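You operate a simulated robot arm through the tools that you are given. There is no shell and no other tool. Be economical: measure what you need, move in short steps, check, and stop when the job is done.

Carry out the task below with a simulated robot arm. There is one attempt and no reset: what you move stays moved.

JOB
Take the foam block that says "56" from the steel table and leave it in the well of the green tray. Put the blue square insert on the steel table away in the grey insert tray. Put the orange-ringed cup on the steel table away in the well of the grey tray. Take the cloths box and leave it on the shelf of the steel table. Put the grey block on the steel table away on the top of the insert bench. Put the strainer labelled "92" from the steel table on the shelf of the steel table. Put the yellow tag labelled "lorry" from the steel table on the shelf of the steel table and the yellow tag marked "VAN" on the top of the steel stand. Take the red sleeve and leave it on the end of the slide lane. Take the blue-ringed cup on the top of the sample bench and put it away on the shelf of the steel table. Put the black-handled sieve on the top of the sample bench. Any order will do. Set down upright: orange-ringed cup, cloths box, strainer, yellow tag, blue-ringed cup.

It is judged by the outcome, as a careful person would: the job done as asked, and still so three seconds after it is handed in. It fails if anything else is knocked over, pushed out of place, dropped, spilled or broken. Flat cloth is picked up by pressing the open fingertips on it (5 to 10 N) and closing them slowly along it; thin cloth reads only 2 to 8 mm in the jaws.

ROBOT AND FRAMES
A 7-joint arm with a two-finger parallel gripper on a trunk, on a base that drives. Base frame: it is fixed to the floor where the robot stands at the start and does not move with it; the origin is under the middle of the robot, x ahead of it, y to its left, z up. Lengths are in mm, angles in degrees, forces in N, time in s.
With the tool pointing down near the work surface it reaches from about 140 to 500 mm from the robot's upright axis, wherever it stands. Its first joint turns from -166.0 to 166.0 degrees. Places, roughly: black-handled sieve (14x14x10 cm) [3100, -1500, 1000]; blue square insert (4x4x3 cm) [900, -100, 800]; blue-ringed cup (8x8x13 cm) [2900, 500, 900]; cloths box [750, 500, 750]; end of the slide lane (29x21 cm) [-2200, -2940, 860]; foam block [500, -250, 750]; grey block (4x4x5 cm) [500, 400, 800]; grey insert tray (18x24 cm) [3080, 5220, 860]; orange-ringed cup (8x8x13 cm) [800, 200, 900]; red sleeve [750, 750, 250]; shelf of the steel table [700, 300, 300]; strainer [500, 500, 750]; top of the insert bench [-6700, 800, 800]; top of the sample bench [3000, 1400, 800]; top of the steel stand [-1500, 1300, 300]; well of the green tray (26x36 cm) [1020, -3500, 780]; well of the grey tray (26x36 cm) [2600, -3500, 780]; yellow tag [750, 750, 750]. Payload 3.43 kg.
Tool frame: the origin (TCP) lies between the finger pads and is the grasp point; the fingertips stand 34 mm ahead of it; z points along the fingers, y is the line along which they close. Largest opening 128 mm; finger width 24, thickness 12; the body of the gripper, 48 by 130 mm, starts 96 mm behind the TCP.
Orientation is that of the tool frame in the base frame, as [roll, pitch, yaw] about the fixed x, y, z axes, in that order (R = Rz(yaw) Ry(pitch) Rx(roll)). With the fingers straight down and closing along the base's y, the tool's x points along the base's -x, its y along +y and its z along -z.

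CONTROLS
- The arm moves only by the tool arm_command. Its argument "increments" is text: rows parted by semicolons, each of 7 numbers parted by spaces: the shift along the tool's x, y, z in cm, then the turn, a rotation vector about the tool's x, y, z in degrees, then the finger opening in cm, from 0 to 12.8. In form: dx dy dz ax ay az jaw; .... A call has 1 to 20 rows; each row shifts and turns the commanded pose from where the row before left it, along the tool's axes as they then stand. Each row takes 0.2 s and may step no farther than 50 mm and 8.6 degrees from the row before; otherwise, or with a gripper value out of range, the whole call is refused. Where a pose cannot be reached the arm comes as near as it can. A force on the tool above 40 N (or 10 N above the force at the start of the call, whichever is more), or a blocked arm, ends the call early, and 0.2 s more pass. Each finger travels about 108 mm/s and halts on what it meets, pressing with about 25 N; the grip force reading is that of the motor and also rises with nothing between the fingers. The clock runs only during rows and for 0.2 s after the last one: add rows that do not move to give the fingers time. It gives the time, the measured TCP pose, the force on the tool (base axes), the opening and the grip force at its end, in the units of the frame above (readings bear some noise), with the torque about the TCP (base axes, N m) and any sound that the robot's microphone picked up, and new pictures: "pictures" is both (left out), scene, wrist or none.
- Cameras (640 x 400 px; columns grow to the right, rows downward): "scene" is now at [-9.5, 139.8, 1477.1]; the picture's right is [-0.00, -1.00, 0.00], its down [-0.74, 0.00, -0.67] and it looks along [0.67, -0.00, -0.74] (base axes); focal length 274 px, centre (320, 200). "wrist" rides on the gripper at [76, -11, -160] in the tool frame; the picture's right is [0.15, 0.99, 0.00], its down [-0.88, 0.13, -0.46] and it looks along [-0.45, 0.07, 0.89] (tool axes); focal length 234 px, centre (320, 200). There is no depth. A picture from a camera that has moved, and an enlarged one, comes with that camera's place and axes in the base frame and with its lens.
- raise_lower(by): slides the trunk up (or, below 0, down) by that many mm; the arm and the scene camera ride with it, the base frame stays. It gives what a move gives, with no picture.
- base_move(legs): drives the robot by 1 to 6 legs, each [ahead, left, turn to the left] in mm, mm and degrees, along the robot's own axes; the way and the turn of a leg run together, so that a leg with both is an arc; at most 1500 mm and 180 degrees a leg. The arm and the cameras ride along, it lands a little off, and it stops where it bumps. It gives what a move gives, and a new picture of the scene camera.
- head_to(pan, tilt): turns the head with the scene camera to pan (to the left, within 86 degrees either way) and tilt (down, from -29 to 69), counted from straight ahead of the robot. It gives what a move gives, and a new picture of the scene camera.
- inspect(camera, box): a new picture of the part [left, top, right, bottom] of that camera's present view, enlarged. No time passes.
- sign_off(): hands the job in; it is judged then, once.

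Work in short steps. Places have to be worked out from the pictures, the camera data and where the tool is seen: move nearer, look again, correct. Check each grasp and each placing, and mend what went wrong. You have 546 turns and 360 pictures in all, those below and enlarged ones among them. Open the gripper and draw the arm clear of the work before you hand the job in, unless the task says otherwise; then end with one line.

The tools are called by a JSON object that holds its "method" and its "body". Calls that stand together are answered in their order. arm_command: Moves the arm, as the interface text tells. Its arguments: {"type":"object","properties":{"increments":{"type":"string"},"pictures":{"type":"string","enum":["both","scene","wrist","none"]}},"required":["increments"]} The other tools are called the same way: raise_lower (by) slides the trunk up or down; base_move (legs) drives the base; head_to (pan, tilt) turns the head that bears the scene camera; inspect (camera, box) takes an enlarged picture of a part of a camera's view; sign_off () hands the job in.

At the start:

```text
t: 0.0
tool_pos: [333.5, 328.1, 1120.8]
tcp_rot: [-180.0, 0.0, -179.9]
force: [0.3, 0.2, 0.2]
ft_torque: [0.03, -0.04, -0.01]
grip_width: 128.0
finger_force: 0.0
trunk travel left (down, up): [-200.0, 124.0]
robot x, y, heading: [2.0, -2.4, -0.1]
head pan, tilt: [-0.2, 48.0]
```

scene: 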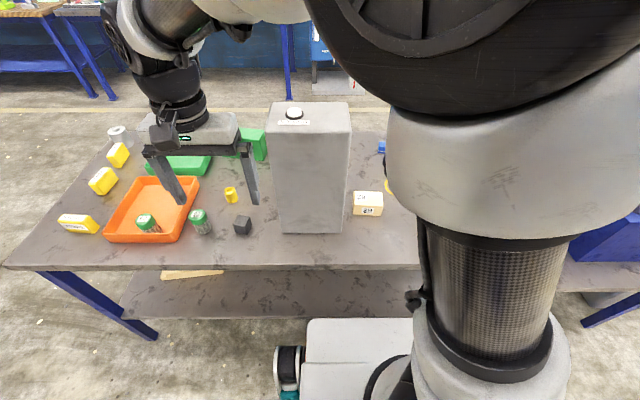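
wrist: 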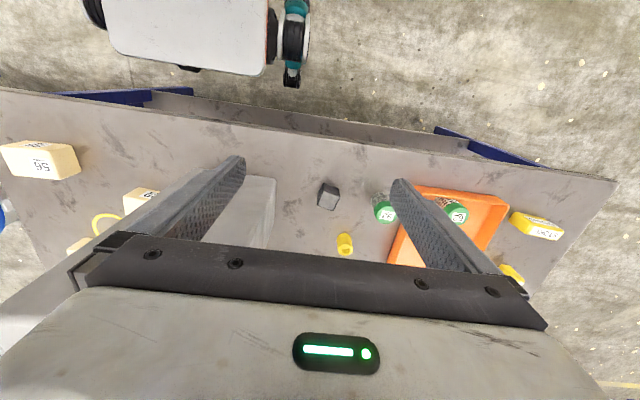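

I'll first look closer at the table from the present view, to find each item.

{"method": "inspect", "body": {"camera": "scene", "box": [0, 90, 320, 290]}}

{"method": "inspect", "body": {"camera": "wrist", "box": [0, 80, 320, 280]}}

{"method": "inspect", "body": {"camera": "wrist", "box": [300, 150, 620, 350]}}

```text
2.00 times, centred on (160, 190) of scene
camera zoom: at [-9.5, 139.8, 1477.1], right [0.0, -1.0, 0.0], down [-0.74, 0.0, -0.67], along [0.67, 0.0, -0.74], focal length 548 px, centre (640, 220)
```

zoom: 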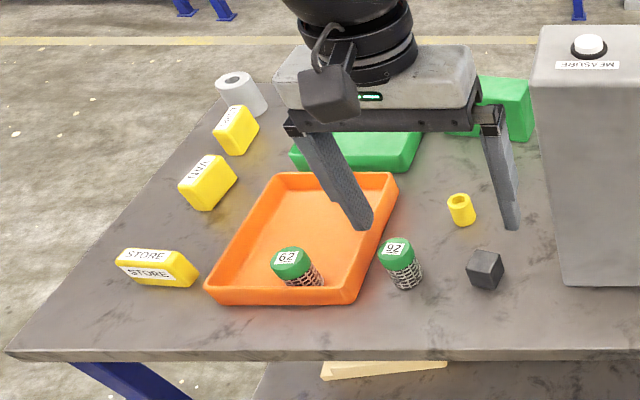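

```text
2.00 times, centred on (160, 180) of wrist
camera zoom: at [258.1, 316.4, 1278.7], right [-0.15, 0.99, 0.0], down [0.88, 0.13, 0.46], along [0.45, 0.07, -0.89], focal length 468 px, centre (640, 240)
```

zoom: 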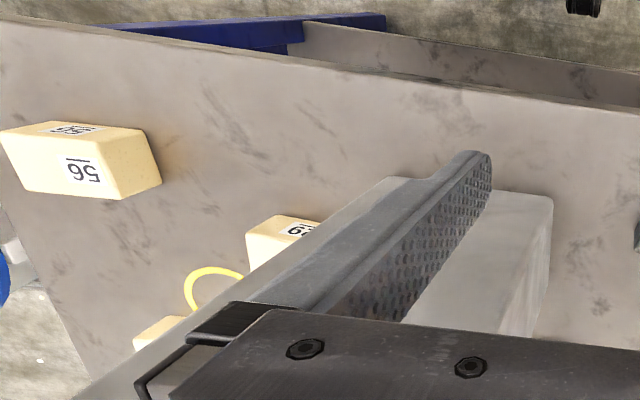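

```text
2.00 times, centred on (460, 250) of wrist
camera zoom: at [258.1, 316.4, 1278.7], right [-0.15, 0.99, 0.0], down [0.88, 0.13, 0.46], along [0.45, 0.07, -0.89], focal length 468 px, centre (40, 100)
```

zoom: 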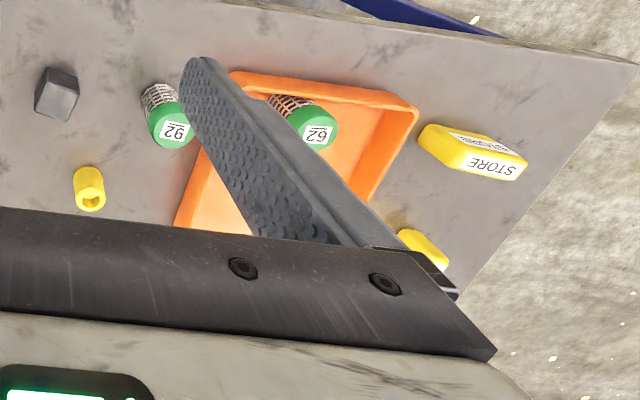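

Next I turn the head to see the right part of the table and the surroundings.

{"method": "head_to", "body": {"pan": -40, "tilt": 35}}

{"method": "head_to", "body": {"pan": 40, "tilt": 30}}

{"method": "head_to", "body": {"pan": 0, "tilt": 10}}

```text
t: 1.1
tool_pos: [333.0, 327.9, 1121.5]
tcp_rot: [-180.0, 0.0, -179.9]
force: [0.8, 0.1, -0.5]
ft_torque: [-0.02, 0.0, 0.01]
grip_width: 128.0
finger_force: 0.2
trunk travel left (down, up): [-200.0, 124.0]
robot x, y, heading: [0.6, 1.2, -0.1]
head pan, tilt: [-40.0, 35.0]
camera scene: at [-20.8, 83.6, 1496.0], right [-0.64, -0.77, 0.0], down [-0.44, 0.37, -0.82], along [0.63, -0.53, -0.57], focal length 274 px, centre (320, 200)
```

scene: 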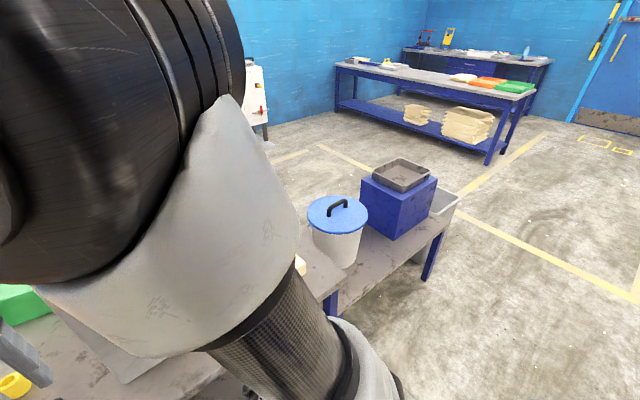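

```text
t: 2.6
tool_pos: [333.0, 326.7, 1120.3]
tcp_rot: [180.0, 0.0, 179.9]
force: [-0.1, 0.5, 0.7]
ft_torque: [0.03, -0.01, 0.01]
grip_width: 128.2
finger_force: 0.1
trunk travel left (down, up): [-200.0, 124.0]
robot x, y, heading: [2.7, 1.7, -0.1]
head pan, tilt: [40.0, 30.0]
camera scene: at [-19.0, 198.2, 1503.8], right [0.64, -0.77, 0.0], down [-0.38, -0.32, -0.87], along [0.66, 0.56, -0.5], focal length 274 px, centre (320, 200)
```

scene: 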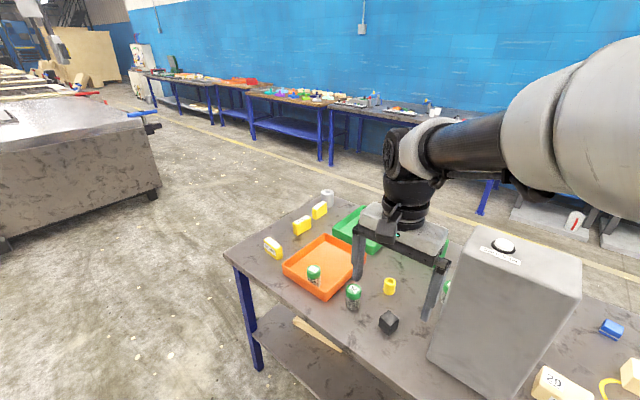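

```text
t: 3.7
tool_pos: [333.2, 328.5, 1120.9]
tcp_rot: [-179.9, 0.0, 180.0]
force: [-0.5, -1.1, 0.1]
ft_torque: [0.02, -0.02, 0.0]
grip_width: 128.2
finger_force: 0.1
trunk travel left (down, up): [-200.0, 124.0]
robot x, y, heading: [2.4, 2.2, -0.1]
head pan, tilt: [0.0, 10.0]
camera scene: at [4.7, 140.2, 1536.2], right [0.0, -1.0, 0.0], down [-0.17, 0.0, -0.98], along [0.98, 0.0, -0.17], focal length 274 px, centre (320, 200)
```

scene: 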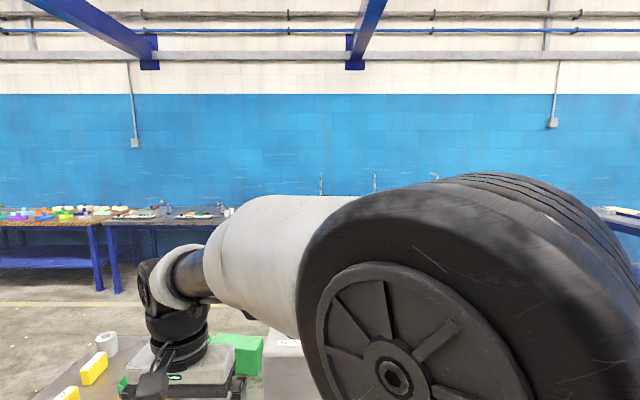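

The arm hides much of the view. I tilt the head fully down to see the gap between base and table.

{"method": "head_to", "body": {"pan": 0, "tilt": 69}}

{"method": "head_to", "body": {"pan": 86, "tilt": 30}}

{"method": "head_to", "body": {"pan": -86, "tilt": 20}}

```text
t: 4.9
tool_pos: [334.3, 326.9, 1119.4]
tcp_rot: [-180.0, -0.1, 179.9]
force: [0.4, -0.6, 0.7]
ft_torque: [0.03, 0.02, 0.0]
grip_width: 127.9
finger_force: 0.0
trunk travel left (down, up): [-200.0, 124.0]
robot x, y, heading: [1.2, 1.5, -0.2]
head pan, tilt: [0.0, 68.8]
camera scene: at [-17.4, 140.4, 1466.4], right [0.0, -1.0, 0.0], down [-0.83, 0.0, -0.56], along [0.56, 0.0, -0.83], focal length 274 px, centre (320, 200)
```

scene: 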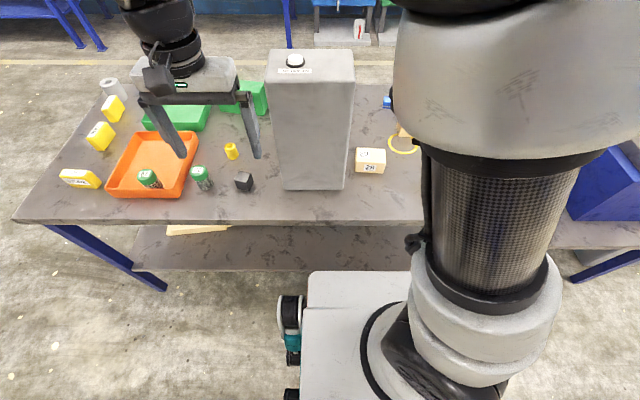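

```text
t: 6.5
tool_pos: [333.8, 327.5, 1120.4]
tcp_rot: [-180.0, -0.1, 180.0]
force: [0.3, -0.1, 1.1]
ft_torque: [0.01, 0.01, -0.01]
grip_width: 128.2
finger_force: 0.0
trunk travel left (down, up): [-200.0, 124.0]
robot x, y, heading: [4.6, 0.6, -0.0]
head pan, tilt: [85.9, 30.0]
camera scene: at [-81.8, 230.3, 1503.8], right [1.0, -0.07, 0.0], down [-0.04, -0.5, -0.87], along [0.06, 0.86, -0.5], focal length 274 px, centre (320, 200)
```

scene: 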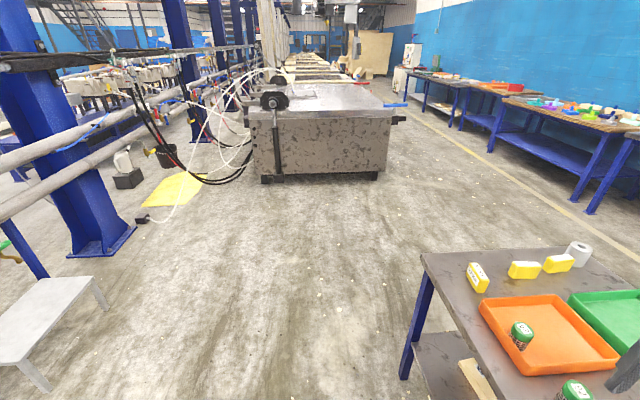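

```text
t: 9.1
tool_pos: [333.1, 328.2, 1119.9]
tcp_rot: [-179.9, 0.1, 180.0]
force: [0.4, 0.3, 0.2]
ft_torque: [0.01, -0.02, 0.01]
grip_width: 128.2
finger_force: 0.1
trunk travel left (down, up): [-200.0, 124.0]
robot x, y, heading: [-1.2, 0.1, -0.1]
head pan, tilt: [-85.9, 20.0]
camera scene: at [-81.7, 47.2, 1519.9], right [-1.0, -0.07, 0.0], down [-0.02, 0.34, -0.94], along [0.07, -0.94, -0.34], focal length 274 px, centre (320, 200)
```

scene: 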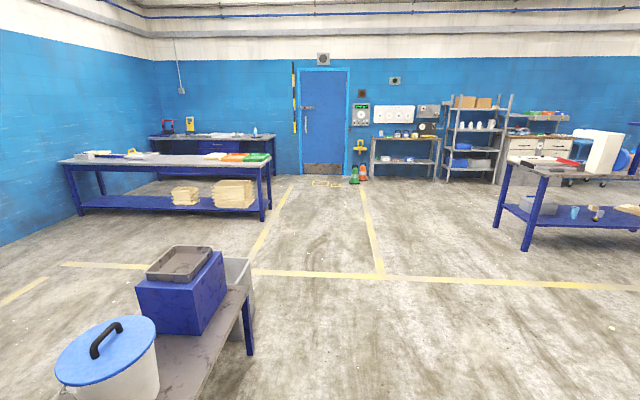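

The table front is at about x≈370 and the base front near x≈290. I reset the head and creep ahead 50 mm to see whether there is room.

{"method": "head_to", "body": {"pan": 5, "tilt": 65}}

{"method": "base_move", "body": {"legs": [[50, 0, 0]]}}

```text
t: 10.8
tool_pos: [333.7, 325.6, 1116.0]
tcp_rot: [-179.7, -0.3, 180.0]
force: [-0.1, -0.4, -0.3]
ft_torque: [-0.04, 0.01, -0.05]
grip_width: 128.0
finger_force: 0.0
trunk travel left (down, up): [-200.0, 124.0]
robot x, y, heading: [0.7, 2.2, 0.0]
head pan, tilt: [5.0, 65.0]
camera scene: at [-18.3, 137.1, 1465.4], right [-0.04, -1.0, 0.0], down [-0.84, 0.04, -0.55], along [0.54, -0.02, -0.84], focal length 274 px, centre (320, 200)
```

scene: 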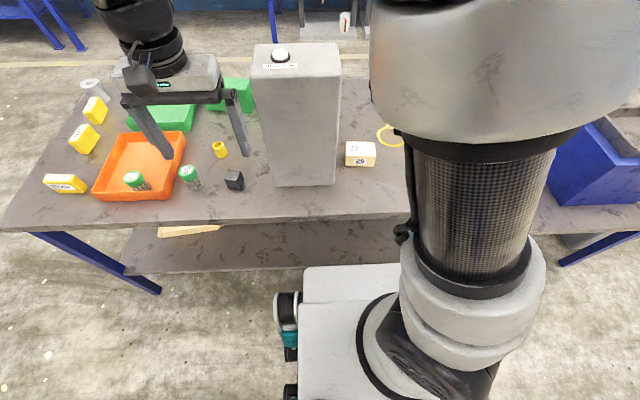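

```text
t: 11.7
tool_pos: [382.9, 327.4, 1117.3]
tcp_rot: [-179.7, -0.3, 180.0]
force: [0.3, -0.6, -0.1]
ft_torque: [0.02, 0.0, -0.02]
grip_width: 128.0
finger_force: 0.0
trunk travel left (down, up): [-200.0, 124.0]
robot x, y, heading: [49.6, 2.1, -0.1]
head pan, tilt: [5.0, 65.0]
camera scene: at [31.3, 137.4, 1465.5], right [-0.04, -1.0, 0.0], down [-0.84, 0.03, -0.55], along [0.55, -0.02, -0.84], focal length 274 px, centre (320, 200)
```

scene: 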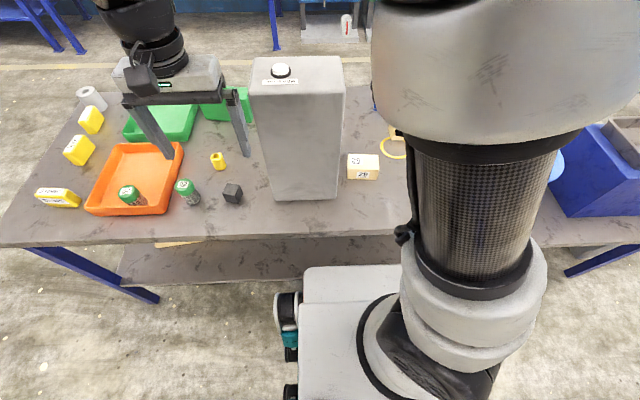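

No bump. Slide left so the grey block and strainer lie straight ahead of the arm, keeping the tool high.

{"method": "base_move", "body": {"legs": [[0, 400, 0]]}}

```text
t: 16.1
tool_pos: [380.9, 730.7, 1114.2]
tcp_rot: [-179.5, -0.4, -179.9]
force: [0.6, 0.2, 0.7]
ft_torque: [0.0, 0.01, 0.0]
grip_width: 128.2
finger_force: 0.1
trunk travel left (down, up): [-200.0, 124.0]
robot x, y, heading: [46.0, 398.7, 0.2]
head pan, tilt: [5.0, 65.0]
camera scene: at [30.0, 541.7, 1465.2], right [0.0, -1.0, 0.0], down [-0.84, 0.0, -0.54], along [0.54, 0.0, -0.84], focal length 274 px, centre (320, 200)
```

scene: 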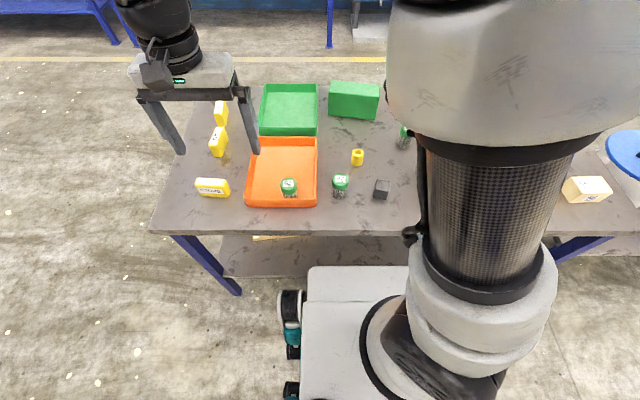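

Triangulating between the two stands: the grey block is at about (476, 368, 825), so the table top is at z≈800; strainer 92 is near (486, 482). I move the tool above the block, high, then yaw 90° so that the jaws close along x, clear of the MEASURE box.

{"method": "arm_command", "body": {"increments": "-1 -4.5 0 0 0 0 8;-1 -4.5 0 0 0 0 8;-1 -4.5 0 0 0 0 8;-1 -4.5 0 0 0 0 8;-1 -4.5 0 0 0 0 8;-1 -4.5 0 0 0 0 8;-1 -4.5 0 0 0 0 8;-1 -4.5 0 0 0 0 8;0 0 0 0 0 8.2 8;0 0 0 0 0 8.2 8;0 0 0 0 0 8.2 8;0 0 0 0 0 8.2 8;0 0 0 0 0 8.2 8;0 0 0 0 0 8.2 8;0 0 0 0 0 8.2 8;0 0 0 0 0 8.2 8;0 0 0 0 0 8.2 8;0 0 0 0 0 8.2 8;0 0 0 0 0 8 8", "pictures": "both"}}

```text
t: 20.1
tool_pos: [461.7, 369.3, 1117.2]
tcp_rot: [-179.6, 0.5, 90.0]
force: [0.4, -0.6, 0.4]
ft_torque: [-0.02, 0.0, 0.01]
grip_width: 80.2
finger_force: 0.1
trunk travel left (down, up): [-200.0, 124.0]
robot x, y, heading: [48.4, 404.2, 0.2]
head pan, tilt: [5.0, 65.0]
camera scene: at [20.6, 546.9, 1456.2], right [0.09, -1.0, 0.0], down [-0.9, -0.08, -0.42], along [0.42, 0.04, -0.91], focal length 274 px, centre (320, 200)
camera wrist: at [452.7, 447.4, 1275.2], right [0.99, 0.15, -0.01], down [0.13, -0.88, 0.46], along [0.06, -0.46, -0.89], focal length 234 px, centre (320, 200)
```

scene: 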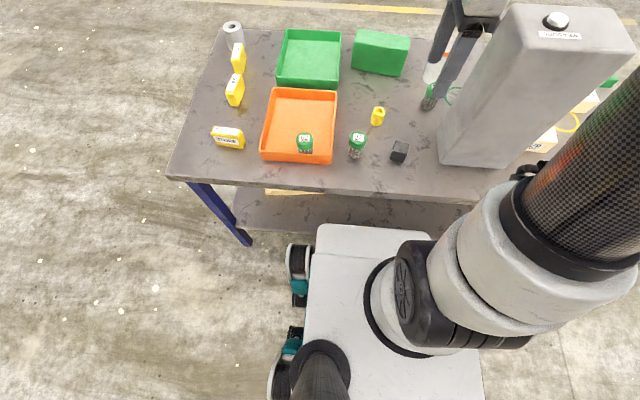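
wrist: 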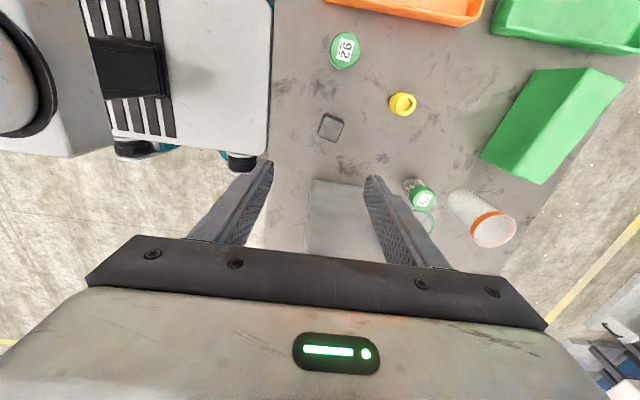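

Block seen at about (480, 373). I enlarge the wrist view to see its yaw and read the other things around.

{"method": "inspect", "body": {"camera": "wrist", "box": [270, 90, 398, 170]}}

{"method": "inspect", "body": {"camera": "wrist", "box": [380, 20, 636, 260]}}

{"method": "inspect", "body": {"camera": "scene", "box": [170, 10, 430, 210]}}

```text
5.00 times, centred on (334, 130) of wrist
camera zoom: at [452.7, 447.4, 1275.2], right [0.99, 0.15, -0.01], down [0.13, -0.88, 0.46], along [0.06, -0.46, -0.89], focal length 1171 px, centre (250, 550)
```

zoom: 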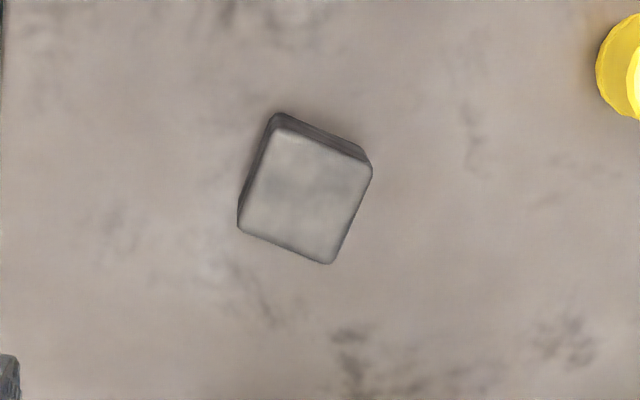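

```text
1.67 times, centred on (508, 140) of wrist
camera zoom: at [452.7, 447.4, 1275.2], right [0.99, 0.15, -0.01], down [0.13, -0.88, 0.46], along [0.06, -0.46, -0.89], focal length 390 px, centre (7, 300)
```

zoom: 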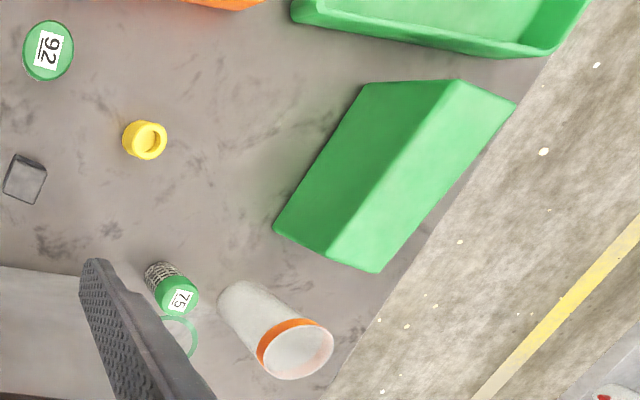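

```text
2.00 times, centred on (300, 110) of scene
camera zoom: at [20.6, 546.9, 1456.2], right [0.09, -1.0, 0.0], down [-0.9, -0.08, -0.42], along [0.42, 0.04, -0.91], focal length 548 px, centre (360, 380)
```

zoom: 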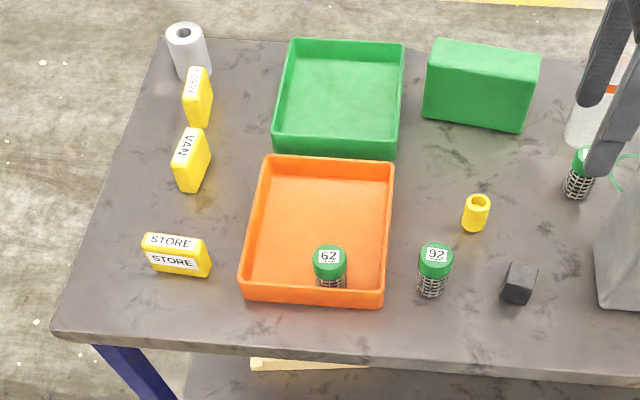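

The block is at about (480, 371), yaw about −15°. I align and descend to z≈880 with the jaws at 80 mm.

{"method": "arm_command", "body": {"increments": "0.2 1.85 0 0 0 0 8;0 0 0 0 0 7.5 8;0 0 0 0 0 7.5 8;0 0 4.6 0 0 0 8;0 0 4.6 0 0 0 8;0 0 4.6 0 0 0 8;0 0 4.6 0 0 0 8;0 0 4.6 0 0 0 8;0 0 0 0 0 0 8", "pictures": "wrist"}}

```text
t: 22.1
tool_pos: [479.0, 368.6, 886.8]
tcp_rot: [-179.6, 0.6, 75.2]
force: [-0.6, 0.0, -0.5]
ft_torque: [-0.03, 0.0, -0.03]
grip_width: 79.8
finger_force: 0.0
trunk travel left (down, up): [-200.0, 124.0]
robot x, y, heading: [44.3, 401.1, 0.4]
head pan, tilt: [5.0, 65.0]
camera wrist: at [489.2, 446.5, 1044.1], right [0.99, -0.11, -0.01], down [-0.1, -0.88, 0.46], along [-0.06, -0.46, -0.89], focal length 234 px, centre (320, 200)
```

wrist: 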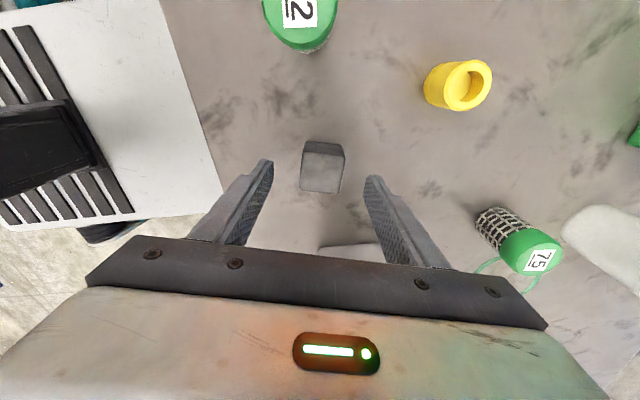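

Well aligned (block computed at (479, 368)). Descend to z≈839 and close.

{"method": "arm_command", "body": {"increments": "0 0 2.4 0 0 0 8;0 0 2.3 0 0 0 8;0 0 0 0 0 0 8;0 0 0 0 0 0 3;0 0 0 0 0 0 3;0 0 0 0 0 0 3", "pictures": "wrist"}}

```text
t: 23.5
tool_pos: [478.3, 369.5, 843.2]
tcp_rot: [-179.6, 0.6, 75.1]
force: [0.1, -0.2, -0.2]
ft_torque: [-0.02, -0.05, 0.01]
grip_width: 39.6
finger_force: 24.8
trunk travel left (down, up): [-200.0, 124.0]
robot x, y, heading: [49.5, 402.7, -0.1]
head pan, tilt: [5.0, 65.0]
camera wrist: at [489.0, 446.8, 1000.6], right [0.99, -0.11, -0.01], down [-0.1, -0.88, 0.46], along [-0.06, -0.46, -0.89], focal length 234 px, centre (320, 200)
```

wrist: 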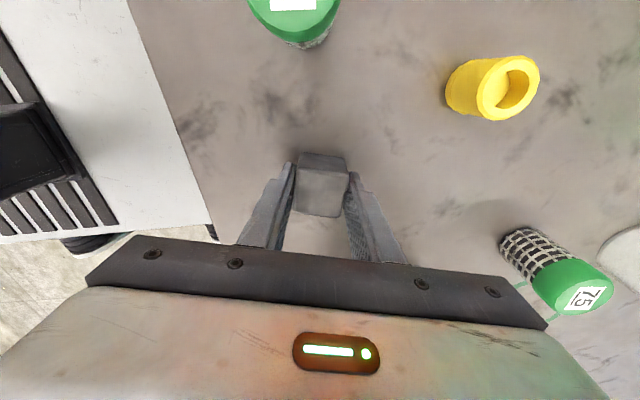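

Grip holds at 39.6 mm. Lift high, check it came along.

{"method": "arm_command", "body": {"increments": "0 0 -4.5 0 0 0 3;0 0 -4.5 0 0 0 3;0 0 -4.5 0 0 0 3;0 0 -4.5 0 0 0 3;0 0 -4.5 0 0 0 3;0 0 0 0 0 0 3", "pictures": "wrist"}}

{"method": "head_to", "body": {"pan": 0, "tilt": 20}}

{"method": "base_move", "body": {"legs": [[-600, 0, 0], [0, 0, 180]]}}

```text
t: 24.9
tool_pos: [481.4, 372.3, 1069.2]
tcp_rot: [-179.6, 0.6, 75.1]
force: [-0.9, -0.6, -2.1]
ft_torque: [0.01, 0.0, 0.01]
grip_width: 39.8
finger_force: 24.5
trunk travel left (down, up): [-200.0, 124.0]
robot x, y, heading: [49.0, 401.4, 0.3]
head pan, tilt: [5.0, 65.0]
camera wrist: at [491.0, 449.7, 1227.2], right [0.99, -0.11, -0.01], down [-0.1, -0.88, 0.46], along [-0.06, -0.46, -0.89], focal length 234 px, centre (320, 200)
```

wrist: 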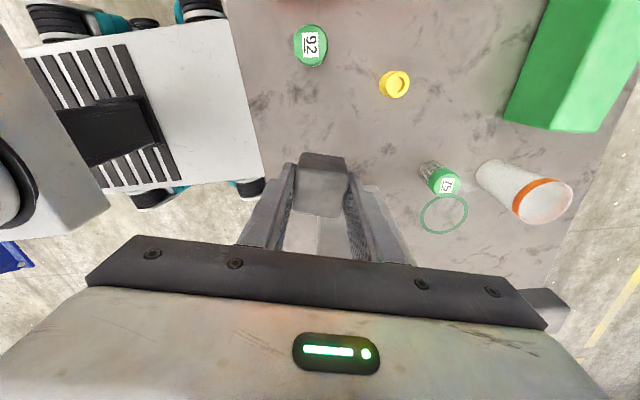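

```text
t: 26.1
tool_pos: [480.9, 371.8, 1068.8]
tcp_rot: [-179.7, 0.6, 75.1]
force: [-0.6, 0.7, -2.6]
ft_torque: [0.0, 0.0, 0.02]
grip_width: 39.6
finger_force: 25.0
trunk travel left (down, up): [-200.0, 124.0]
robot x, y, heading: [49.0, 403.2, 0.1]
head pan, tilt: [0.0, 20.0]
camera scene: at [53.4, 541.7, 1519.8], right [0.0, -1.0, 0.0], down [-0.34, 0.0, -0.94], along [0.94, 0.0, -0.34], focal length 274 px, centre (320, 200)
```

scene: 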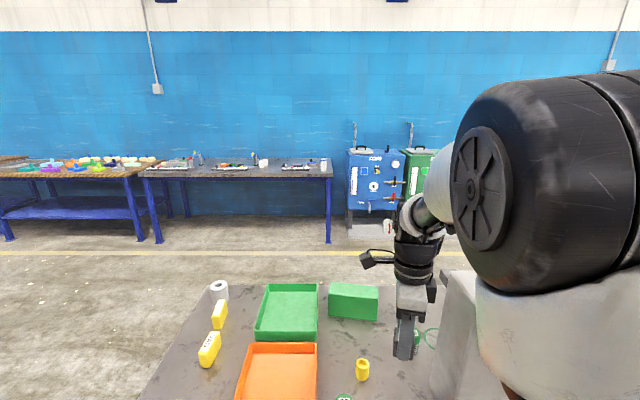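

```text
t: 37.0
tool_pos: [-982.6, 426.3, 1068.6]
tcp_rot: [-179.6, 0.6, -104.4]
force: [0.0, -1.4, -2.5]
ft_torque: [0.0, 0.01, 0.03]
grip_width: 39.7
finger_force: 25.2
trunk travel left (down, up): [-200.0, 124.0]
robot x, y, heading: [-547.3, 401.4, -179.3]
head pan, tilt: [0.0, 20.0]
camera scene: at [-549.9, 262.1, 1519.9], right [-0.01, 1.0, 0.0], down [0.34, 0.0, -0.94], along [-0.94, -0.01, -0.34], focal length 274 px, centre (320, 200)
```

scene: 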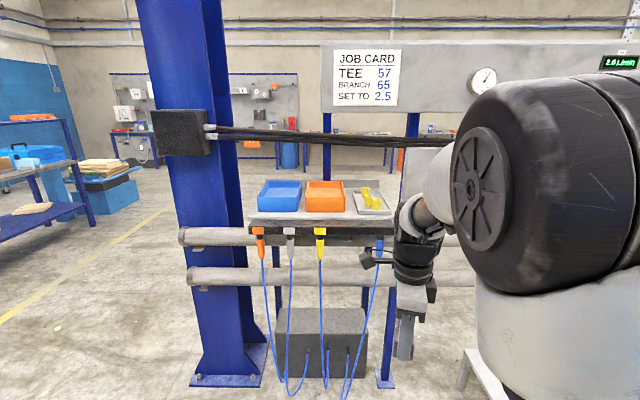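

The pipe rig and pillar stand between here and the insert bench. I sidestep to y≈−1000, drive ahead, and look.

{"method": "base_move", "body": {"legs": [[0, 1400, 0], [1200, 0, 0]]}}

```text
t: 56.6
tool_pos: [-2155.9, -986.4, 1069.5]
tcp_rot: [-179.7, 0.6, -105.9]
force: [-0.1, 0.1, -2.8]
ft_torque: [0.02, 0.03, 0.03]
grip_width: 39.6
finger_force: 25.1
trunk travel left (down, up): [-200.0, 124.0]
robot x, y, heading: [-1721.0, -1024.5, 179.4]
head pan, tilt: [0.0, 20.0]
camera scene: at [-1728.0, -1164.3, 1519.9], right [0.02, 1.0, 0.0], down [0.34, -0.01, -0.94], along [-0.94, 0.01, -0.34], focal length 274 px, centre (320, 200)
```

scene: 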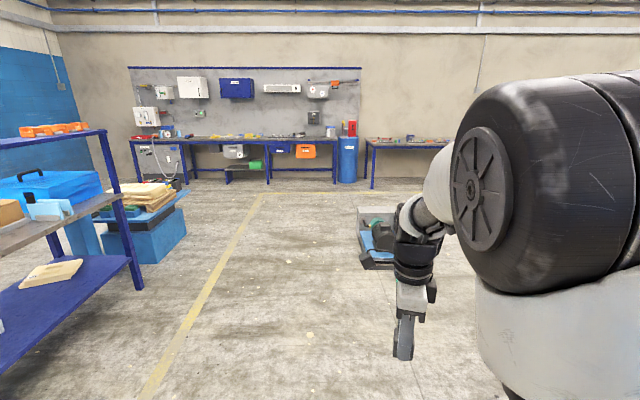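

The right-hand far bench should be the insert bench; there is an object on the floor near (−4100, −550). I pass it at y≈−1400 and look again.

{"method": "base_move", "body": {"legs": [[0, 380, 0], [1500, 0, 0], [1500, 0, 0], [400, 0, 0], [0, -1200, 0]]}}

```text
t: 88.2
tool_pos: [-5566.9, -164.7, 1069.2]
tcp_rot: [-179.6, 0.6, -104.5]
force: [-0.2, -0.7, -2.3]
ft_torque: [0.04, -0.01, -0.01]
grip_width: 39.7
finger_force: 25.2
trunk travel left (down, up): [-200.0, 124.0]
robot x, y, heading: [-5131.8, -189.4, -179.6]
head pan, tilt: [0.0, 20.0]
camera scene: at [-5135.1, -330.9, 1519.9], right [-0.01, 1.0, 0.0], down [0.34, 0.0, -0.94], along [-0.94, -0.01, -0.34], focal length 274 px, centre (320, 200)
```

scene: 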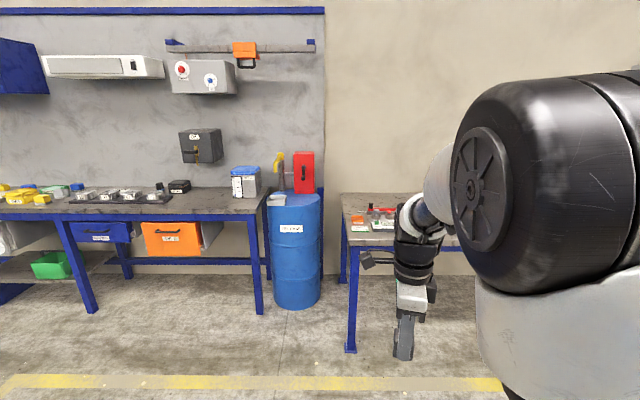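

Slide right to face the insert bench.

{"method": "base_move", "body": {"legs": [[0, -900, 0]]}}

{"method": "head_to", "body": {"pan": 0, "tilt": 30}}

```text
t: 97.3
tool_pos: [-5563.5, 757.8, 1069.3]
tcp_rot: [-179.7, 0.7, -106.0]
force: [-0.7, 0.9, -1.6]
ft_torque: [0.0, 0.0, -0.02]
grip_width: 39.9
finger_force: 25.1
trunk travel left (down, up): [-200.0, 124.0]
robot x, y, heading: [-5133.2, 719.9, 179.1]
head pan, tilt: [0.0, 20.0]
camera scene: at [-5134.8, 579.2, 1519.9], right [0.02, 1.0, 0.0], down [0.34, -0.01, -0.94], along [-0.94, 0.02, -0.34], focal length 274 px, centre (320, 200)
```

scene: 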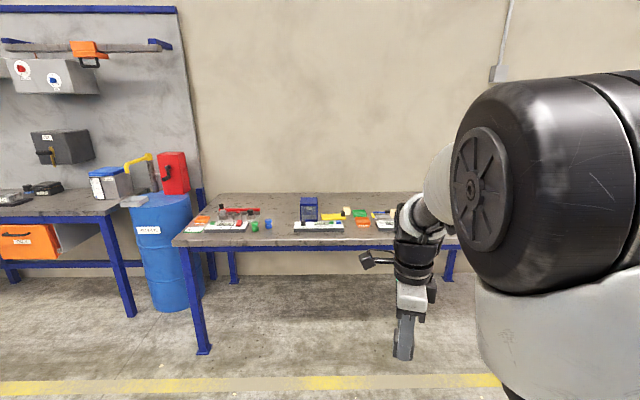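

```text
t: 98.0
tool_pos: [-5562.1, 758.5, 1069.0]
tcp_rot: [-179.6, 0.6, -106.0]
force: [-0.2, 0.1, -2.3]
ft_torque: [0.02, 0.03, 0.02]
grip_width: 39.4
finger_force: 24.9
trunk travel left (down, up): [-200.0, 124.0]
robot x, y, heading: [-5131.8, 719.0, 178.9]
head pan, tilt: [0.0, 30.0]
camera scene: at [-5132.2, 579.1, 1503.9], right [0.02, 1.0, 0.0], down [0.5, -0.01, -0.87], along [-0.87, 0.02, -0.5], focal length 274 px, centre (320, 200)
```

scene: 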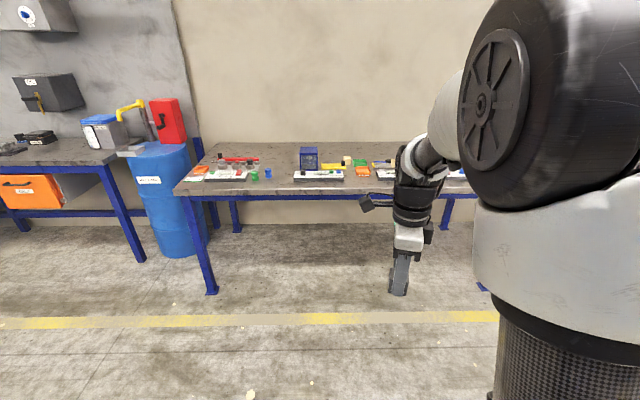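

Zoom in on the bench top to choose a free spot.

{"method": "inspect", "body": {"camera": "scene", "box": [160, 120, 480, 220]}}

```text
2.00 times, centred on (320, 170) of scene
camera zoom: at [-5132.2, 579.1, 1503.9], right [0.02, 1.0, 0.0], down [0.5, -0.01, -0.87], along [-0.87, 0.02, -0.5], focal length 548 px, centre (320, 260)
```

zoom: 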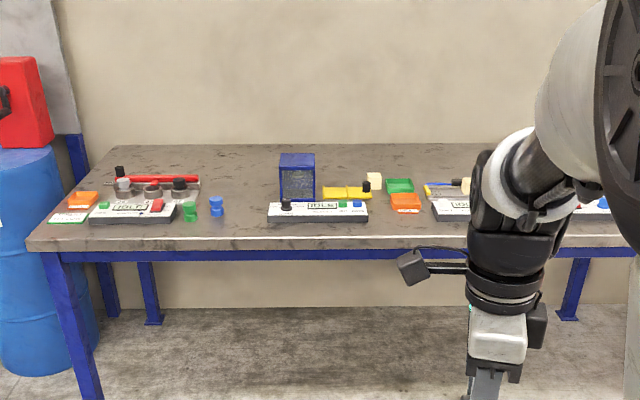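

A free spot lies right of the middle panel, around (−6555, 840). I drive up most of the way and look with the wrist camera.

{"method": "base_move", "body": {"legs": [[0, -75, 1], [880, 0, 0]]}}

{"method": "arm_command", "body": {"increments": "0 0 0 0 0 0 3", "pictures": "wrist"}}

```text
t: 103.7
tool_pos: [-6445.8, 830.6, 1068.1]
tcp_rot: [-179.7, 0.6, -105.6]
force: [1.2, 0.9, -2.0]
ft_torque: [0.0, 0.02, 0.02]
grip_width: 39.4
finger_force: 24.8
trunk travel left (down, up): [-200.0, 124.0]
robot x, y, heading: [-6015.5, 797.0, 179.5]
head pan, tilt: [0.0, 30.0]
camera scene: at [-6013.2, 657.1, 1503.8], right [0.01, 1.0, 0.0], down [0.5, 0.0, -0.87], along [-0.87, 0.01, -0.5], focal length 274 px, centre (320, 200)
```

scene: 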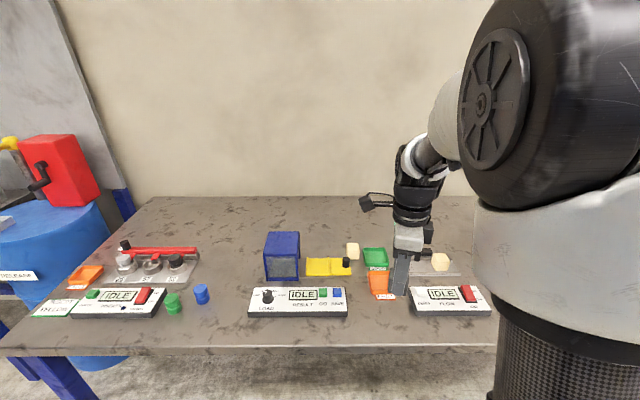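

```text
t: 104.1
tool_pos: [-6444.7, 831.5, 1068.1]
tcp_rot: [-179.8, 0.5, -105.5]
force: [0.5, -1.2, -3.0]
ft_torque: [0.01, -0.03, 0.0]
grip_width: 39.7
finger_force: 25.0
trunk travel left (down, up): [-200.0, 124.0]
robot x, y, heading: [-6012.0, 800.3, 179.5]
head pan, tilt: [0.0, 30.0]
camera wrist: at [-6455.3, 753.8, 1226.5], right [-0.99, 0.12, -0.01], down [0.11, 0.88, 0.46], along [0.06, 0.46, -0.89], focal length 234 px, centre (320, 200)
```

wrist: 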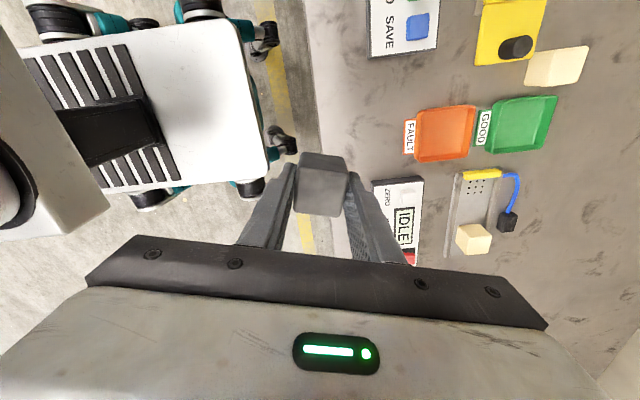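

I choose the bare spot (−6545, 845) between the two panels and in front of the FAULT tray. Drive 60 mm more, shift the arm 40 mm, then lower to just above the top (as at pick, TCP about 843 at contact).

{"method": "base_move", "body": {"legs": [[60, 0, 0]]}}

{"method": "arm_command", "body": {"increments": "-0.3 2.1 4 0 0 0 3;0 2.1 4 0 0 0 3;0 0 4 0 0 0 3;0 0 3 0 0 0 3;0 0 0 0 0 0 3", "pictures": "both"}}

```text
t: 105.0
tool_pos: [-6503.8, 830.7, 1067.9]
tcp_rot: [-179.6, 0.6, -105.4]
force: [0.2, 0.0, -2.9]
ft_torque: [0.0, 0.0, 0.01]
grip_width: 39.6
finger_force: 24.6
trunk travel left (down, up): [-200.0, 124.0]
robot x, y, heading: [-6074.6, 795.5, 179.6]
head pan, tilt: [0.0, 30.0]
camera scene: at [-6071.6, 657.5, 1503.8], right [0.01, 1.0, 0.0], down [0.5, 0.0, -0.87], along [-0.87, 0.01, -0.5], focal length 274 px, centre (320, 200)
```

scene: 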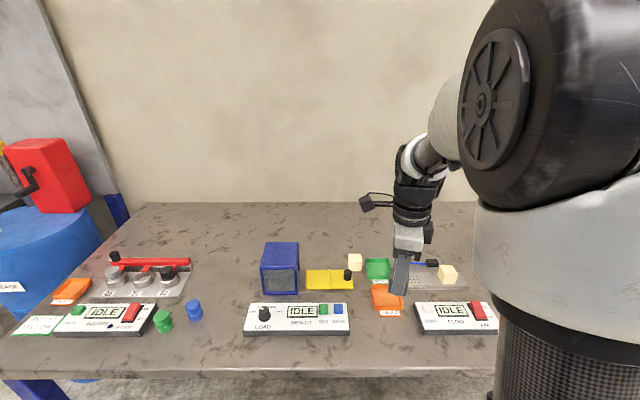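

```text
t: 106.2
tool_pos: [-6540.3, 845.6, 917.1]
tcp_rot: [-179.7, 0.5, -105.4]
force: [0.3, -0.3, -2.9]
ft_torque: [-0.03, 0.0, 0.04]
grip_width: 39.4
finger_force: 24.6
trunk travel left (down, up): [-200.0, 124.0]
robot x, y, heading: [-6072.2, 795.8, 179.8]
head pan, tilt: [0.0, 30.0]
camera scene: at [-6071.6, 657.5, 1503.9], right [0.01, 1.0, 0.0], down [0.5, 0.0, -0.87], along [-0.87, 0.01, -0.5], focal length 274 px, centre (320, 200)
camera wrist: at [-6550.3, 769.1, 1074.1], right [-0.99, 0.12, -0.01], down [0.1, 0.88, 0.46], along [0.06, 0.46, -0.89], focal length 234 px, centre (320, 200)
```

scene: 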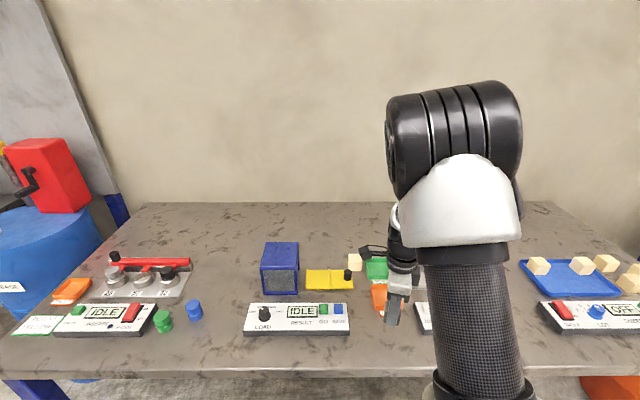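
wrist: 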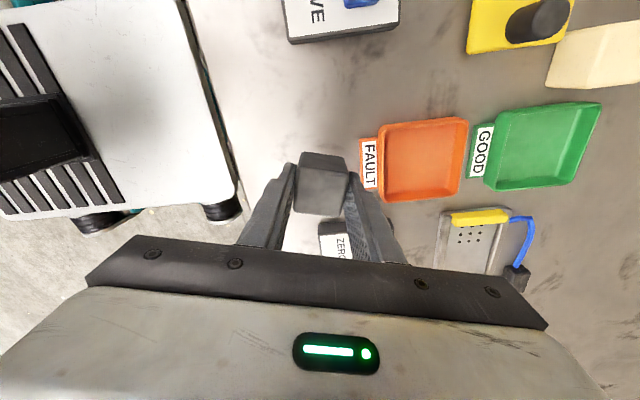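

A bit near the FAULT label, so I shift 20 mm towards the front edge and lower to about 852.

{"method": "arm_command", "body": {"increments": "-0.5 -1.9 0 0 0 0 3;0 0 3.5 0 0 0 3;0 0 2.9 0 0 0 3;0 0 0 0 0 0 3", "pictures": "wrist"}}

{"method": "arm_command", "body": {"increments": "0 0 0.3 0 0 0 3;0 0 0.3 0 0 0 3;0 0 0.2 0 0 0 3;0 0 0 0 0 0 3", "pictures": "none"}}

```text
t: 107.1
tool_pos: [-6521.7, 845.0, 857.8]
tcp_rot: [-179.9, 0.5, -105.3]
force: [6.9, -0.3, 18.4]
ft_torque: [0.09, -0.4, -0.04]
grip_width: 39.6
finger_force: 25.3
trunk travel left (down, up): [-200.0, 124.0]
robot x, y, heading: [-6070.2, 796.5, 179.6]
head pan, tilt: [0.0, 30.0]
stopped in row 4: the force on the tool passed its limit at 50 N (the readings are from after the stop); the commanded pose is now the measured one
camera wrist: at [-6530.6, 768.1, 1015.6], right [-0.99, 0.12, 0.0], down [0.11, 0.88, 0.46], along [0.06, 0.46, -0.89], focal length 234 px, centre (320, 200)
```

wrist: 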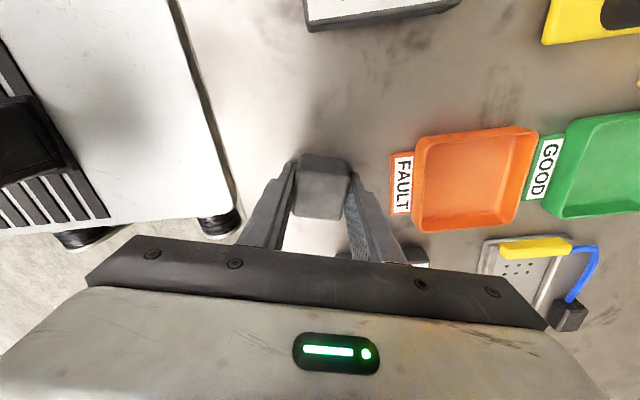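

```text
t: 107.5
tool_pos: [-6520.3, 845.1, 857.9]
tcp_rot: [-179.8, 0.3, -105.4]
force: [8.4, 0.3, 24.4]
ft_torque: [0.27, -0.65, -0.06]
grip_width: 39.7
finger_force: 25.2
trunk travel left (down, up): [-200.0, 124.0]
robot x, y, heading: [-6070.8, 800.2, 179.7]
head pan, tilt: [0.0, 30.0]
stopped in row 1: the force on the tool passed its limit at 45 N (the readings are from after the stop); the commanded pose is now the measured one
```

It is resting on the bench top (contact at TCP 858). Release and retreat up, then check.

{"method": "arm_command", "body": {"increments": "0 0 -0.1 0 0 0 4.5;0 0 0 0 0 0 6;0 0 0 0 0 0 6;0 0 -3 0 0 0 6;0 0 -4.5 0 0 0 6;0 0 -4.5 0 0 0 6;0 0 -4.5 0 0 0 6;0 0 -4.5 0 0 0 6;0 0 0 0 0 0 6", "pictures": "wrist"}}

```text
t: 109.5
tool_pos: [-6524.1, 839.5, 1065.2]
tcp_rot: [-179.9, 0.4, -105.3]
force: [-0.5, 0.0, -0.8]
ft_torque: [-0.03, -0.01, -0.01]
grip_width: 60.1
finger_force: 0.1
trunk travel left (down, up): [-200.0, 124.0]
robot x, y, heading: [-6072.2, 795.8, 179.6]
head pan, tilt: [0.0, 30.0]
camera wrist: at [-6533.5, 762.6, 1223.3], right [-0.99, 0.12, 0.0], down [0.11, 0.88, 0.46], along [0.06, 0.46, -0.89], focal length 234 px, centre (320, 200)
```

wrist: 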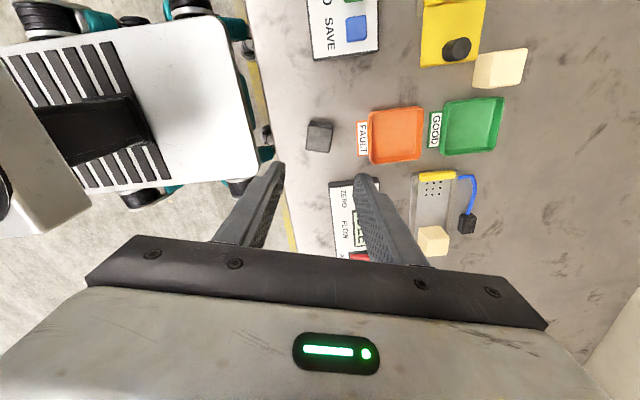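

Placed well. Now I drive back the same way, in reverse.

{"method": "base_move", "body": {"legs": [[-900, 0, 0], [0, 1100, 0], [0, 1100, 0], [-1500, 0, 0], [-1500, 0, 0], [-1500, 0, 0]]}}

{"method": "base_move", "body": {"legs": [[0, -1150, 180]]}}

```text
t: 156.1
tool_pos: [-1019.7, -1103.2, 1064.6]
tcp_rot: [-179.9, 0.4, -102.7]
force: [-0.6, -1.0, -0.6]
ft_torque: [0.0, -0.03, 0.0]
grip_width: 60.0
finger_force: 0.0
trunk travel left (down, up): [-200.0, 124.0]
robot x, y, heading: [-568.9, -1123.0, -177.4]
head pan, tilt: [0.0, 30.0]
camera scene: at [-557.7, -1263.4, 1503.9], right [-0.04, 1.0, 0.0], down [0.5, 0.02, -0.87], along [-0.87, -0.04, -0.5], focal length 274 px, centre (320, 200)
```

scene: 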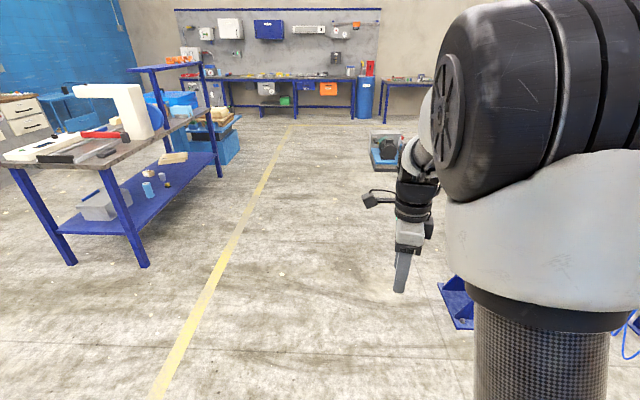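

```text
t: 167.5
tool_pos: [-843.5, -1170.6, 1065.6]
tcp_rot: [-179.9, 0.3, 79.0]
force: [0.3, 0.0, -0.3]
ft_torque: [0.0, -0.01, 0.01]
grip_width: 60.0
finger_force: 0.1
trunk travel left (down, up): [-200.0, 124.0]
robot x, y, heading: [-1295.8, -1166.2, 4.1]
head pan, tilt: [0.0, 30.0]
cut short: leg 1
camera scene: at [-1306.4, -1025.3, 1503.9], right [0.07, -1.0, 0.0], down [-0.5, -0.04, -0.87], along [0.86, 0.06, -0.5], focal length 274 px, centre (320, 200)
```

scene: 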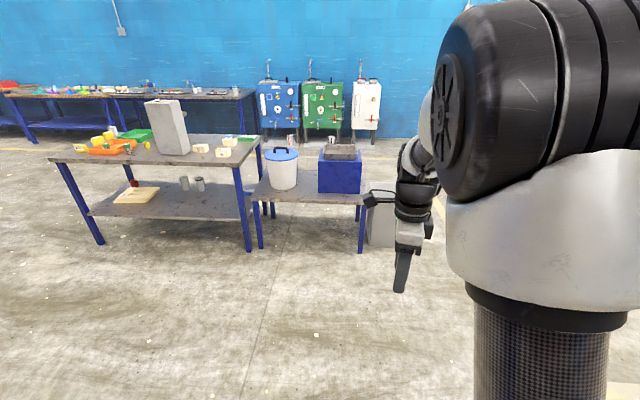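

The arc leg swung further than I wanted, but now there is a good view of the steel table and its shelf. Zoom in.

{"method": "inspect", "body": {"camera": "scene", "box": [40, 90, 290, 250]}}

{"method": "inspect", "body": {"camera": "scene", "box": [80, 160, 250, 230]}}

```text
2.50 times, centred on (165, 170) of scene
camera zoom: at [-1306.4, -1025.3, 1503.9], right [0.07, -1.0, 0.0], down [-0.5, -0.04, -0.87], along [0.86, 0.06, -0.5], focal length 685 px, centre (708, 275)
```

zoom: 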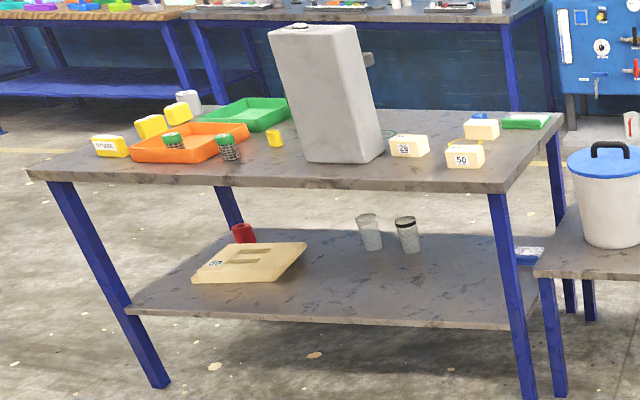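

```text
3.76 times, centred on (165, 195) of scene
camera zoom: at [-1306.4, -1025.3, 1503.9], right [0.07, -1.0, 0.0], down [-0.5, -0.04, -0.87], along [0.86, 0.06, -0.5], focal length 1031 px, centre (904, 219)
```

zoom: 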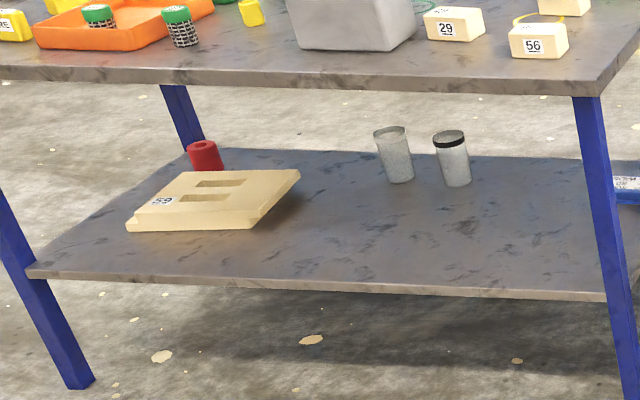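

The red sleeve lies on the shelf behind the wooden board, with free shelf space in front and at the right. Next: foam "56" at about (474, −214). I drive there in straight legs.

{"method": "base_move", "body": {"legs": [[0, 0, -4], [0, 950, 0], [1250, 0, 0]]}}

{"method": "arm_command", "body": {"increments": "0 0 0 0 0 0 9", "pictures": "wrist"}}

```text
t: 183.4
tool_pos: [402.9, -206.4, 1066.3]
tcp_rot: [-179.9, 0.5, 76.6]
force: [-0.4, 0.4, 0.2]
ft_torque: [-0.01, 0.03, 0.02]
grip_width: 59.9
finger_force: 0.1
trunk travel left (down, up): [-200.0, 124.0]
robot x, y, heading: [-50.2, -183.3, 1.9]
head pan, tilt: [0.0, 30.0]
camera scene: at [-52.9, -40.4, 1503.8], right [0.03, -1.0, 0.0], down [-0.5, -0.01, -0.87], along [0.87, 0.03, -0.5], focal length 274 px, centre (320, 200)
```

scene: 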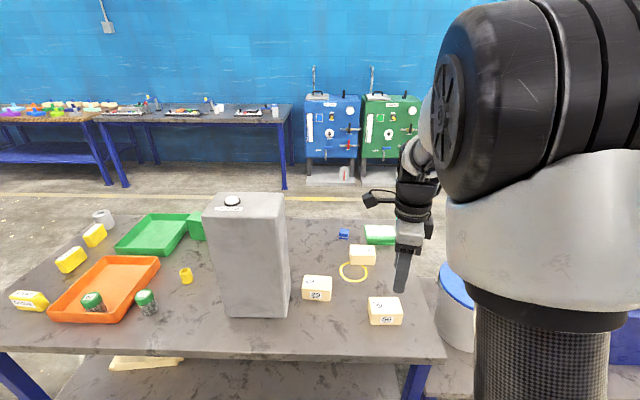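

```text
t: 183.8
tool_pos: [403.0, -206.1, 1064.0]
tcp_rot: [-179.9, 0.5, 76.6]
force: [-0.5, 0.7, 0.0]
ft_torque: [0.01, 0.01, 0.0]
grip_width: 90.1
finger_force: 0.1
trunk travel left (down, up): [-200.0, 124.0]
robot x, y, heading: [-51.7, -184.8, 1.7]
head pan, tilt: [0.0, 30.0]
camera wrist: at [410.2, -128.8, 1222.8], right [1.0, -0.09, 0.0], down [-0.08, -0.88, 0.46], along [-0.04, -0.46, -0.89], focal length 234 px, centre (320, 200)
```

wrist: 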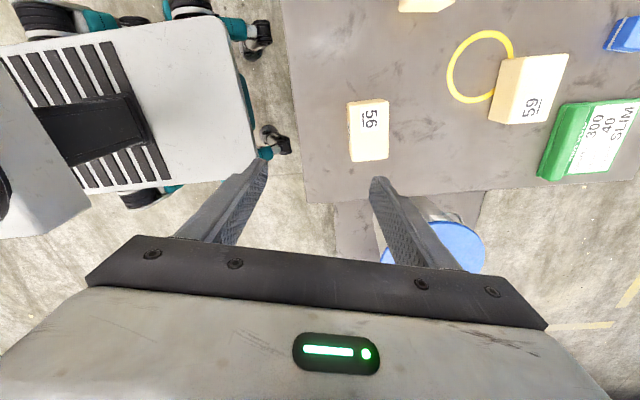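

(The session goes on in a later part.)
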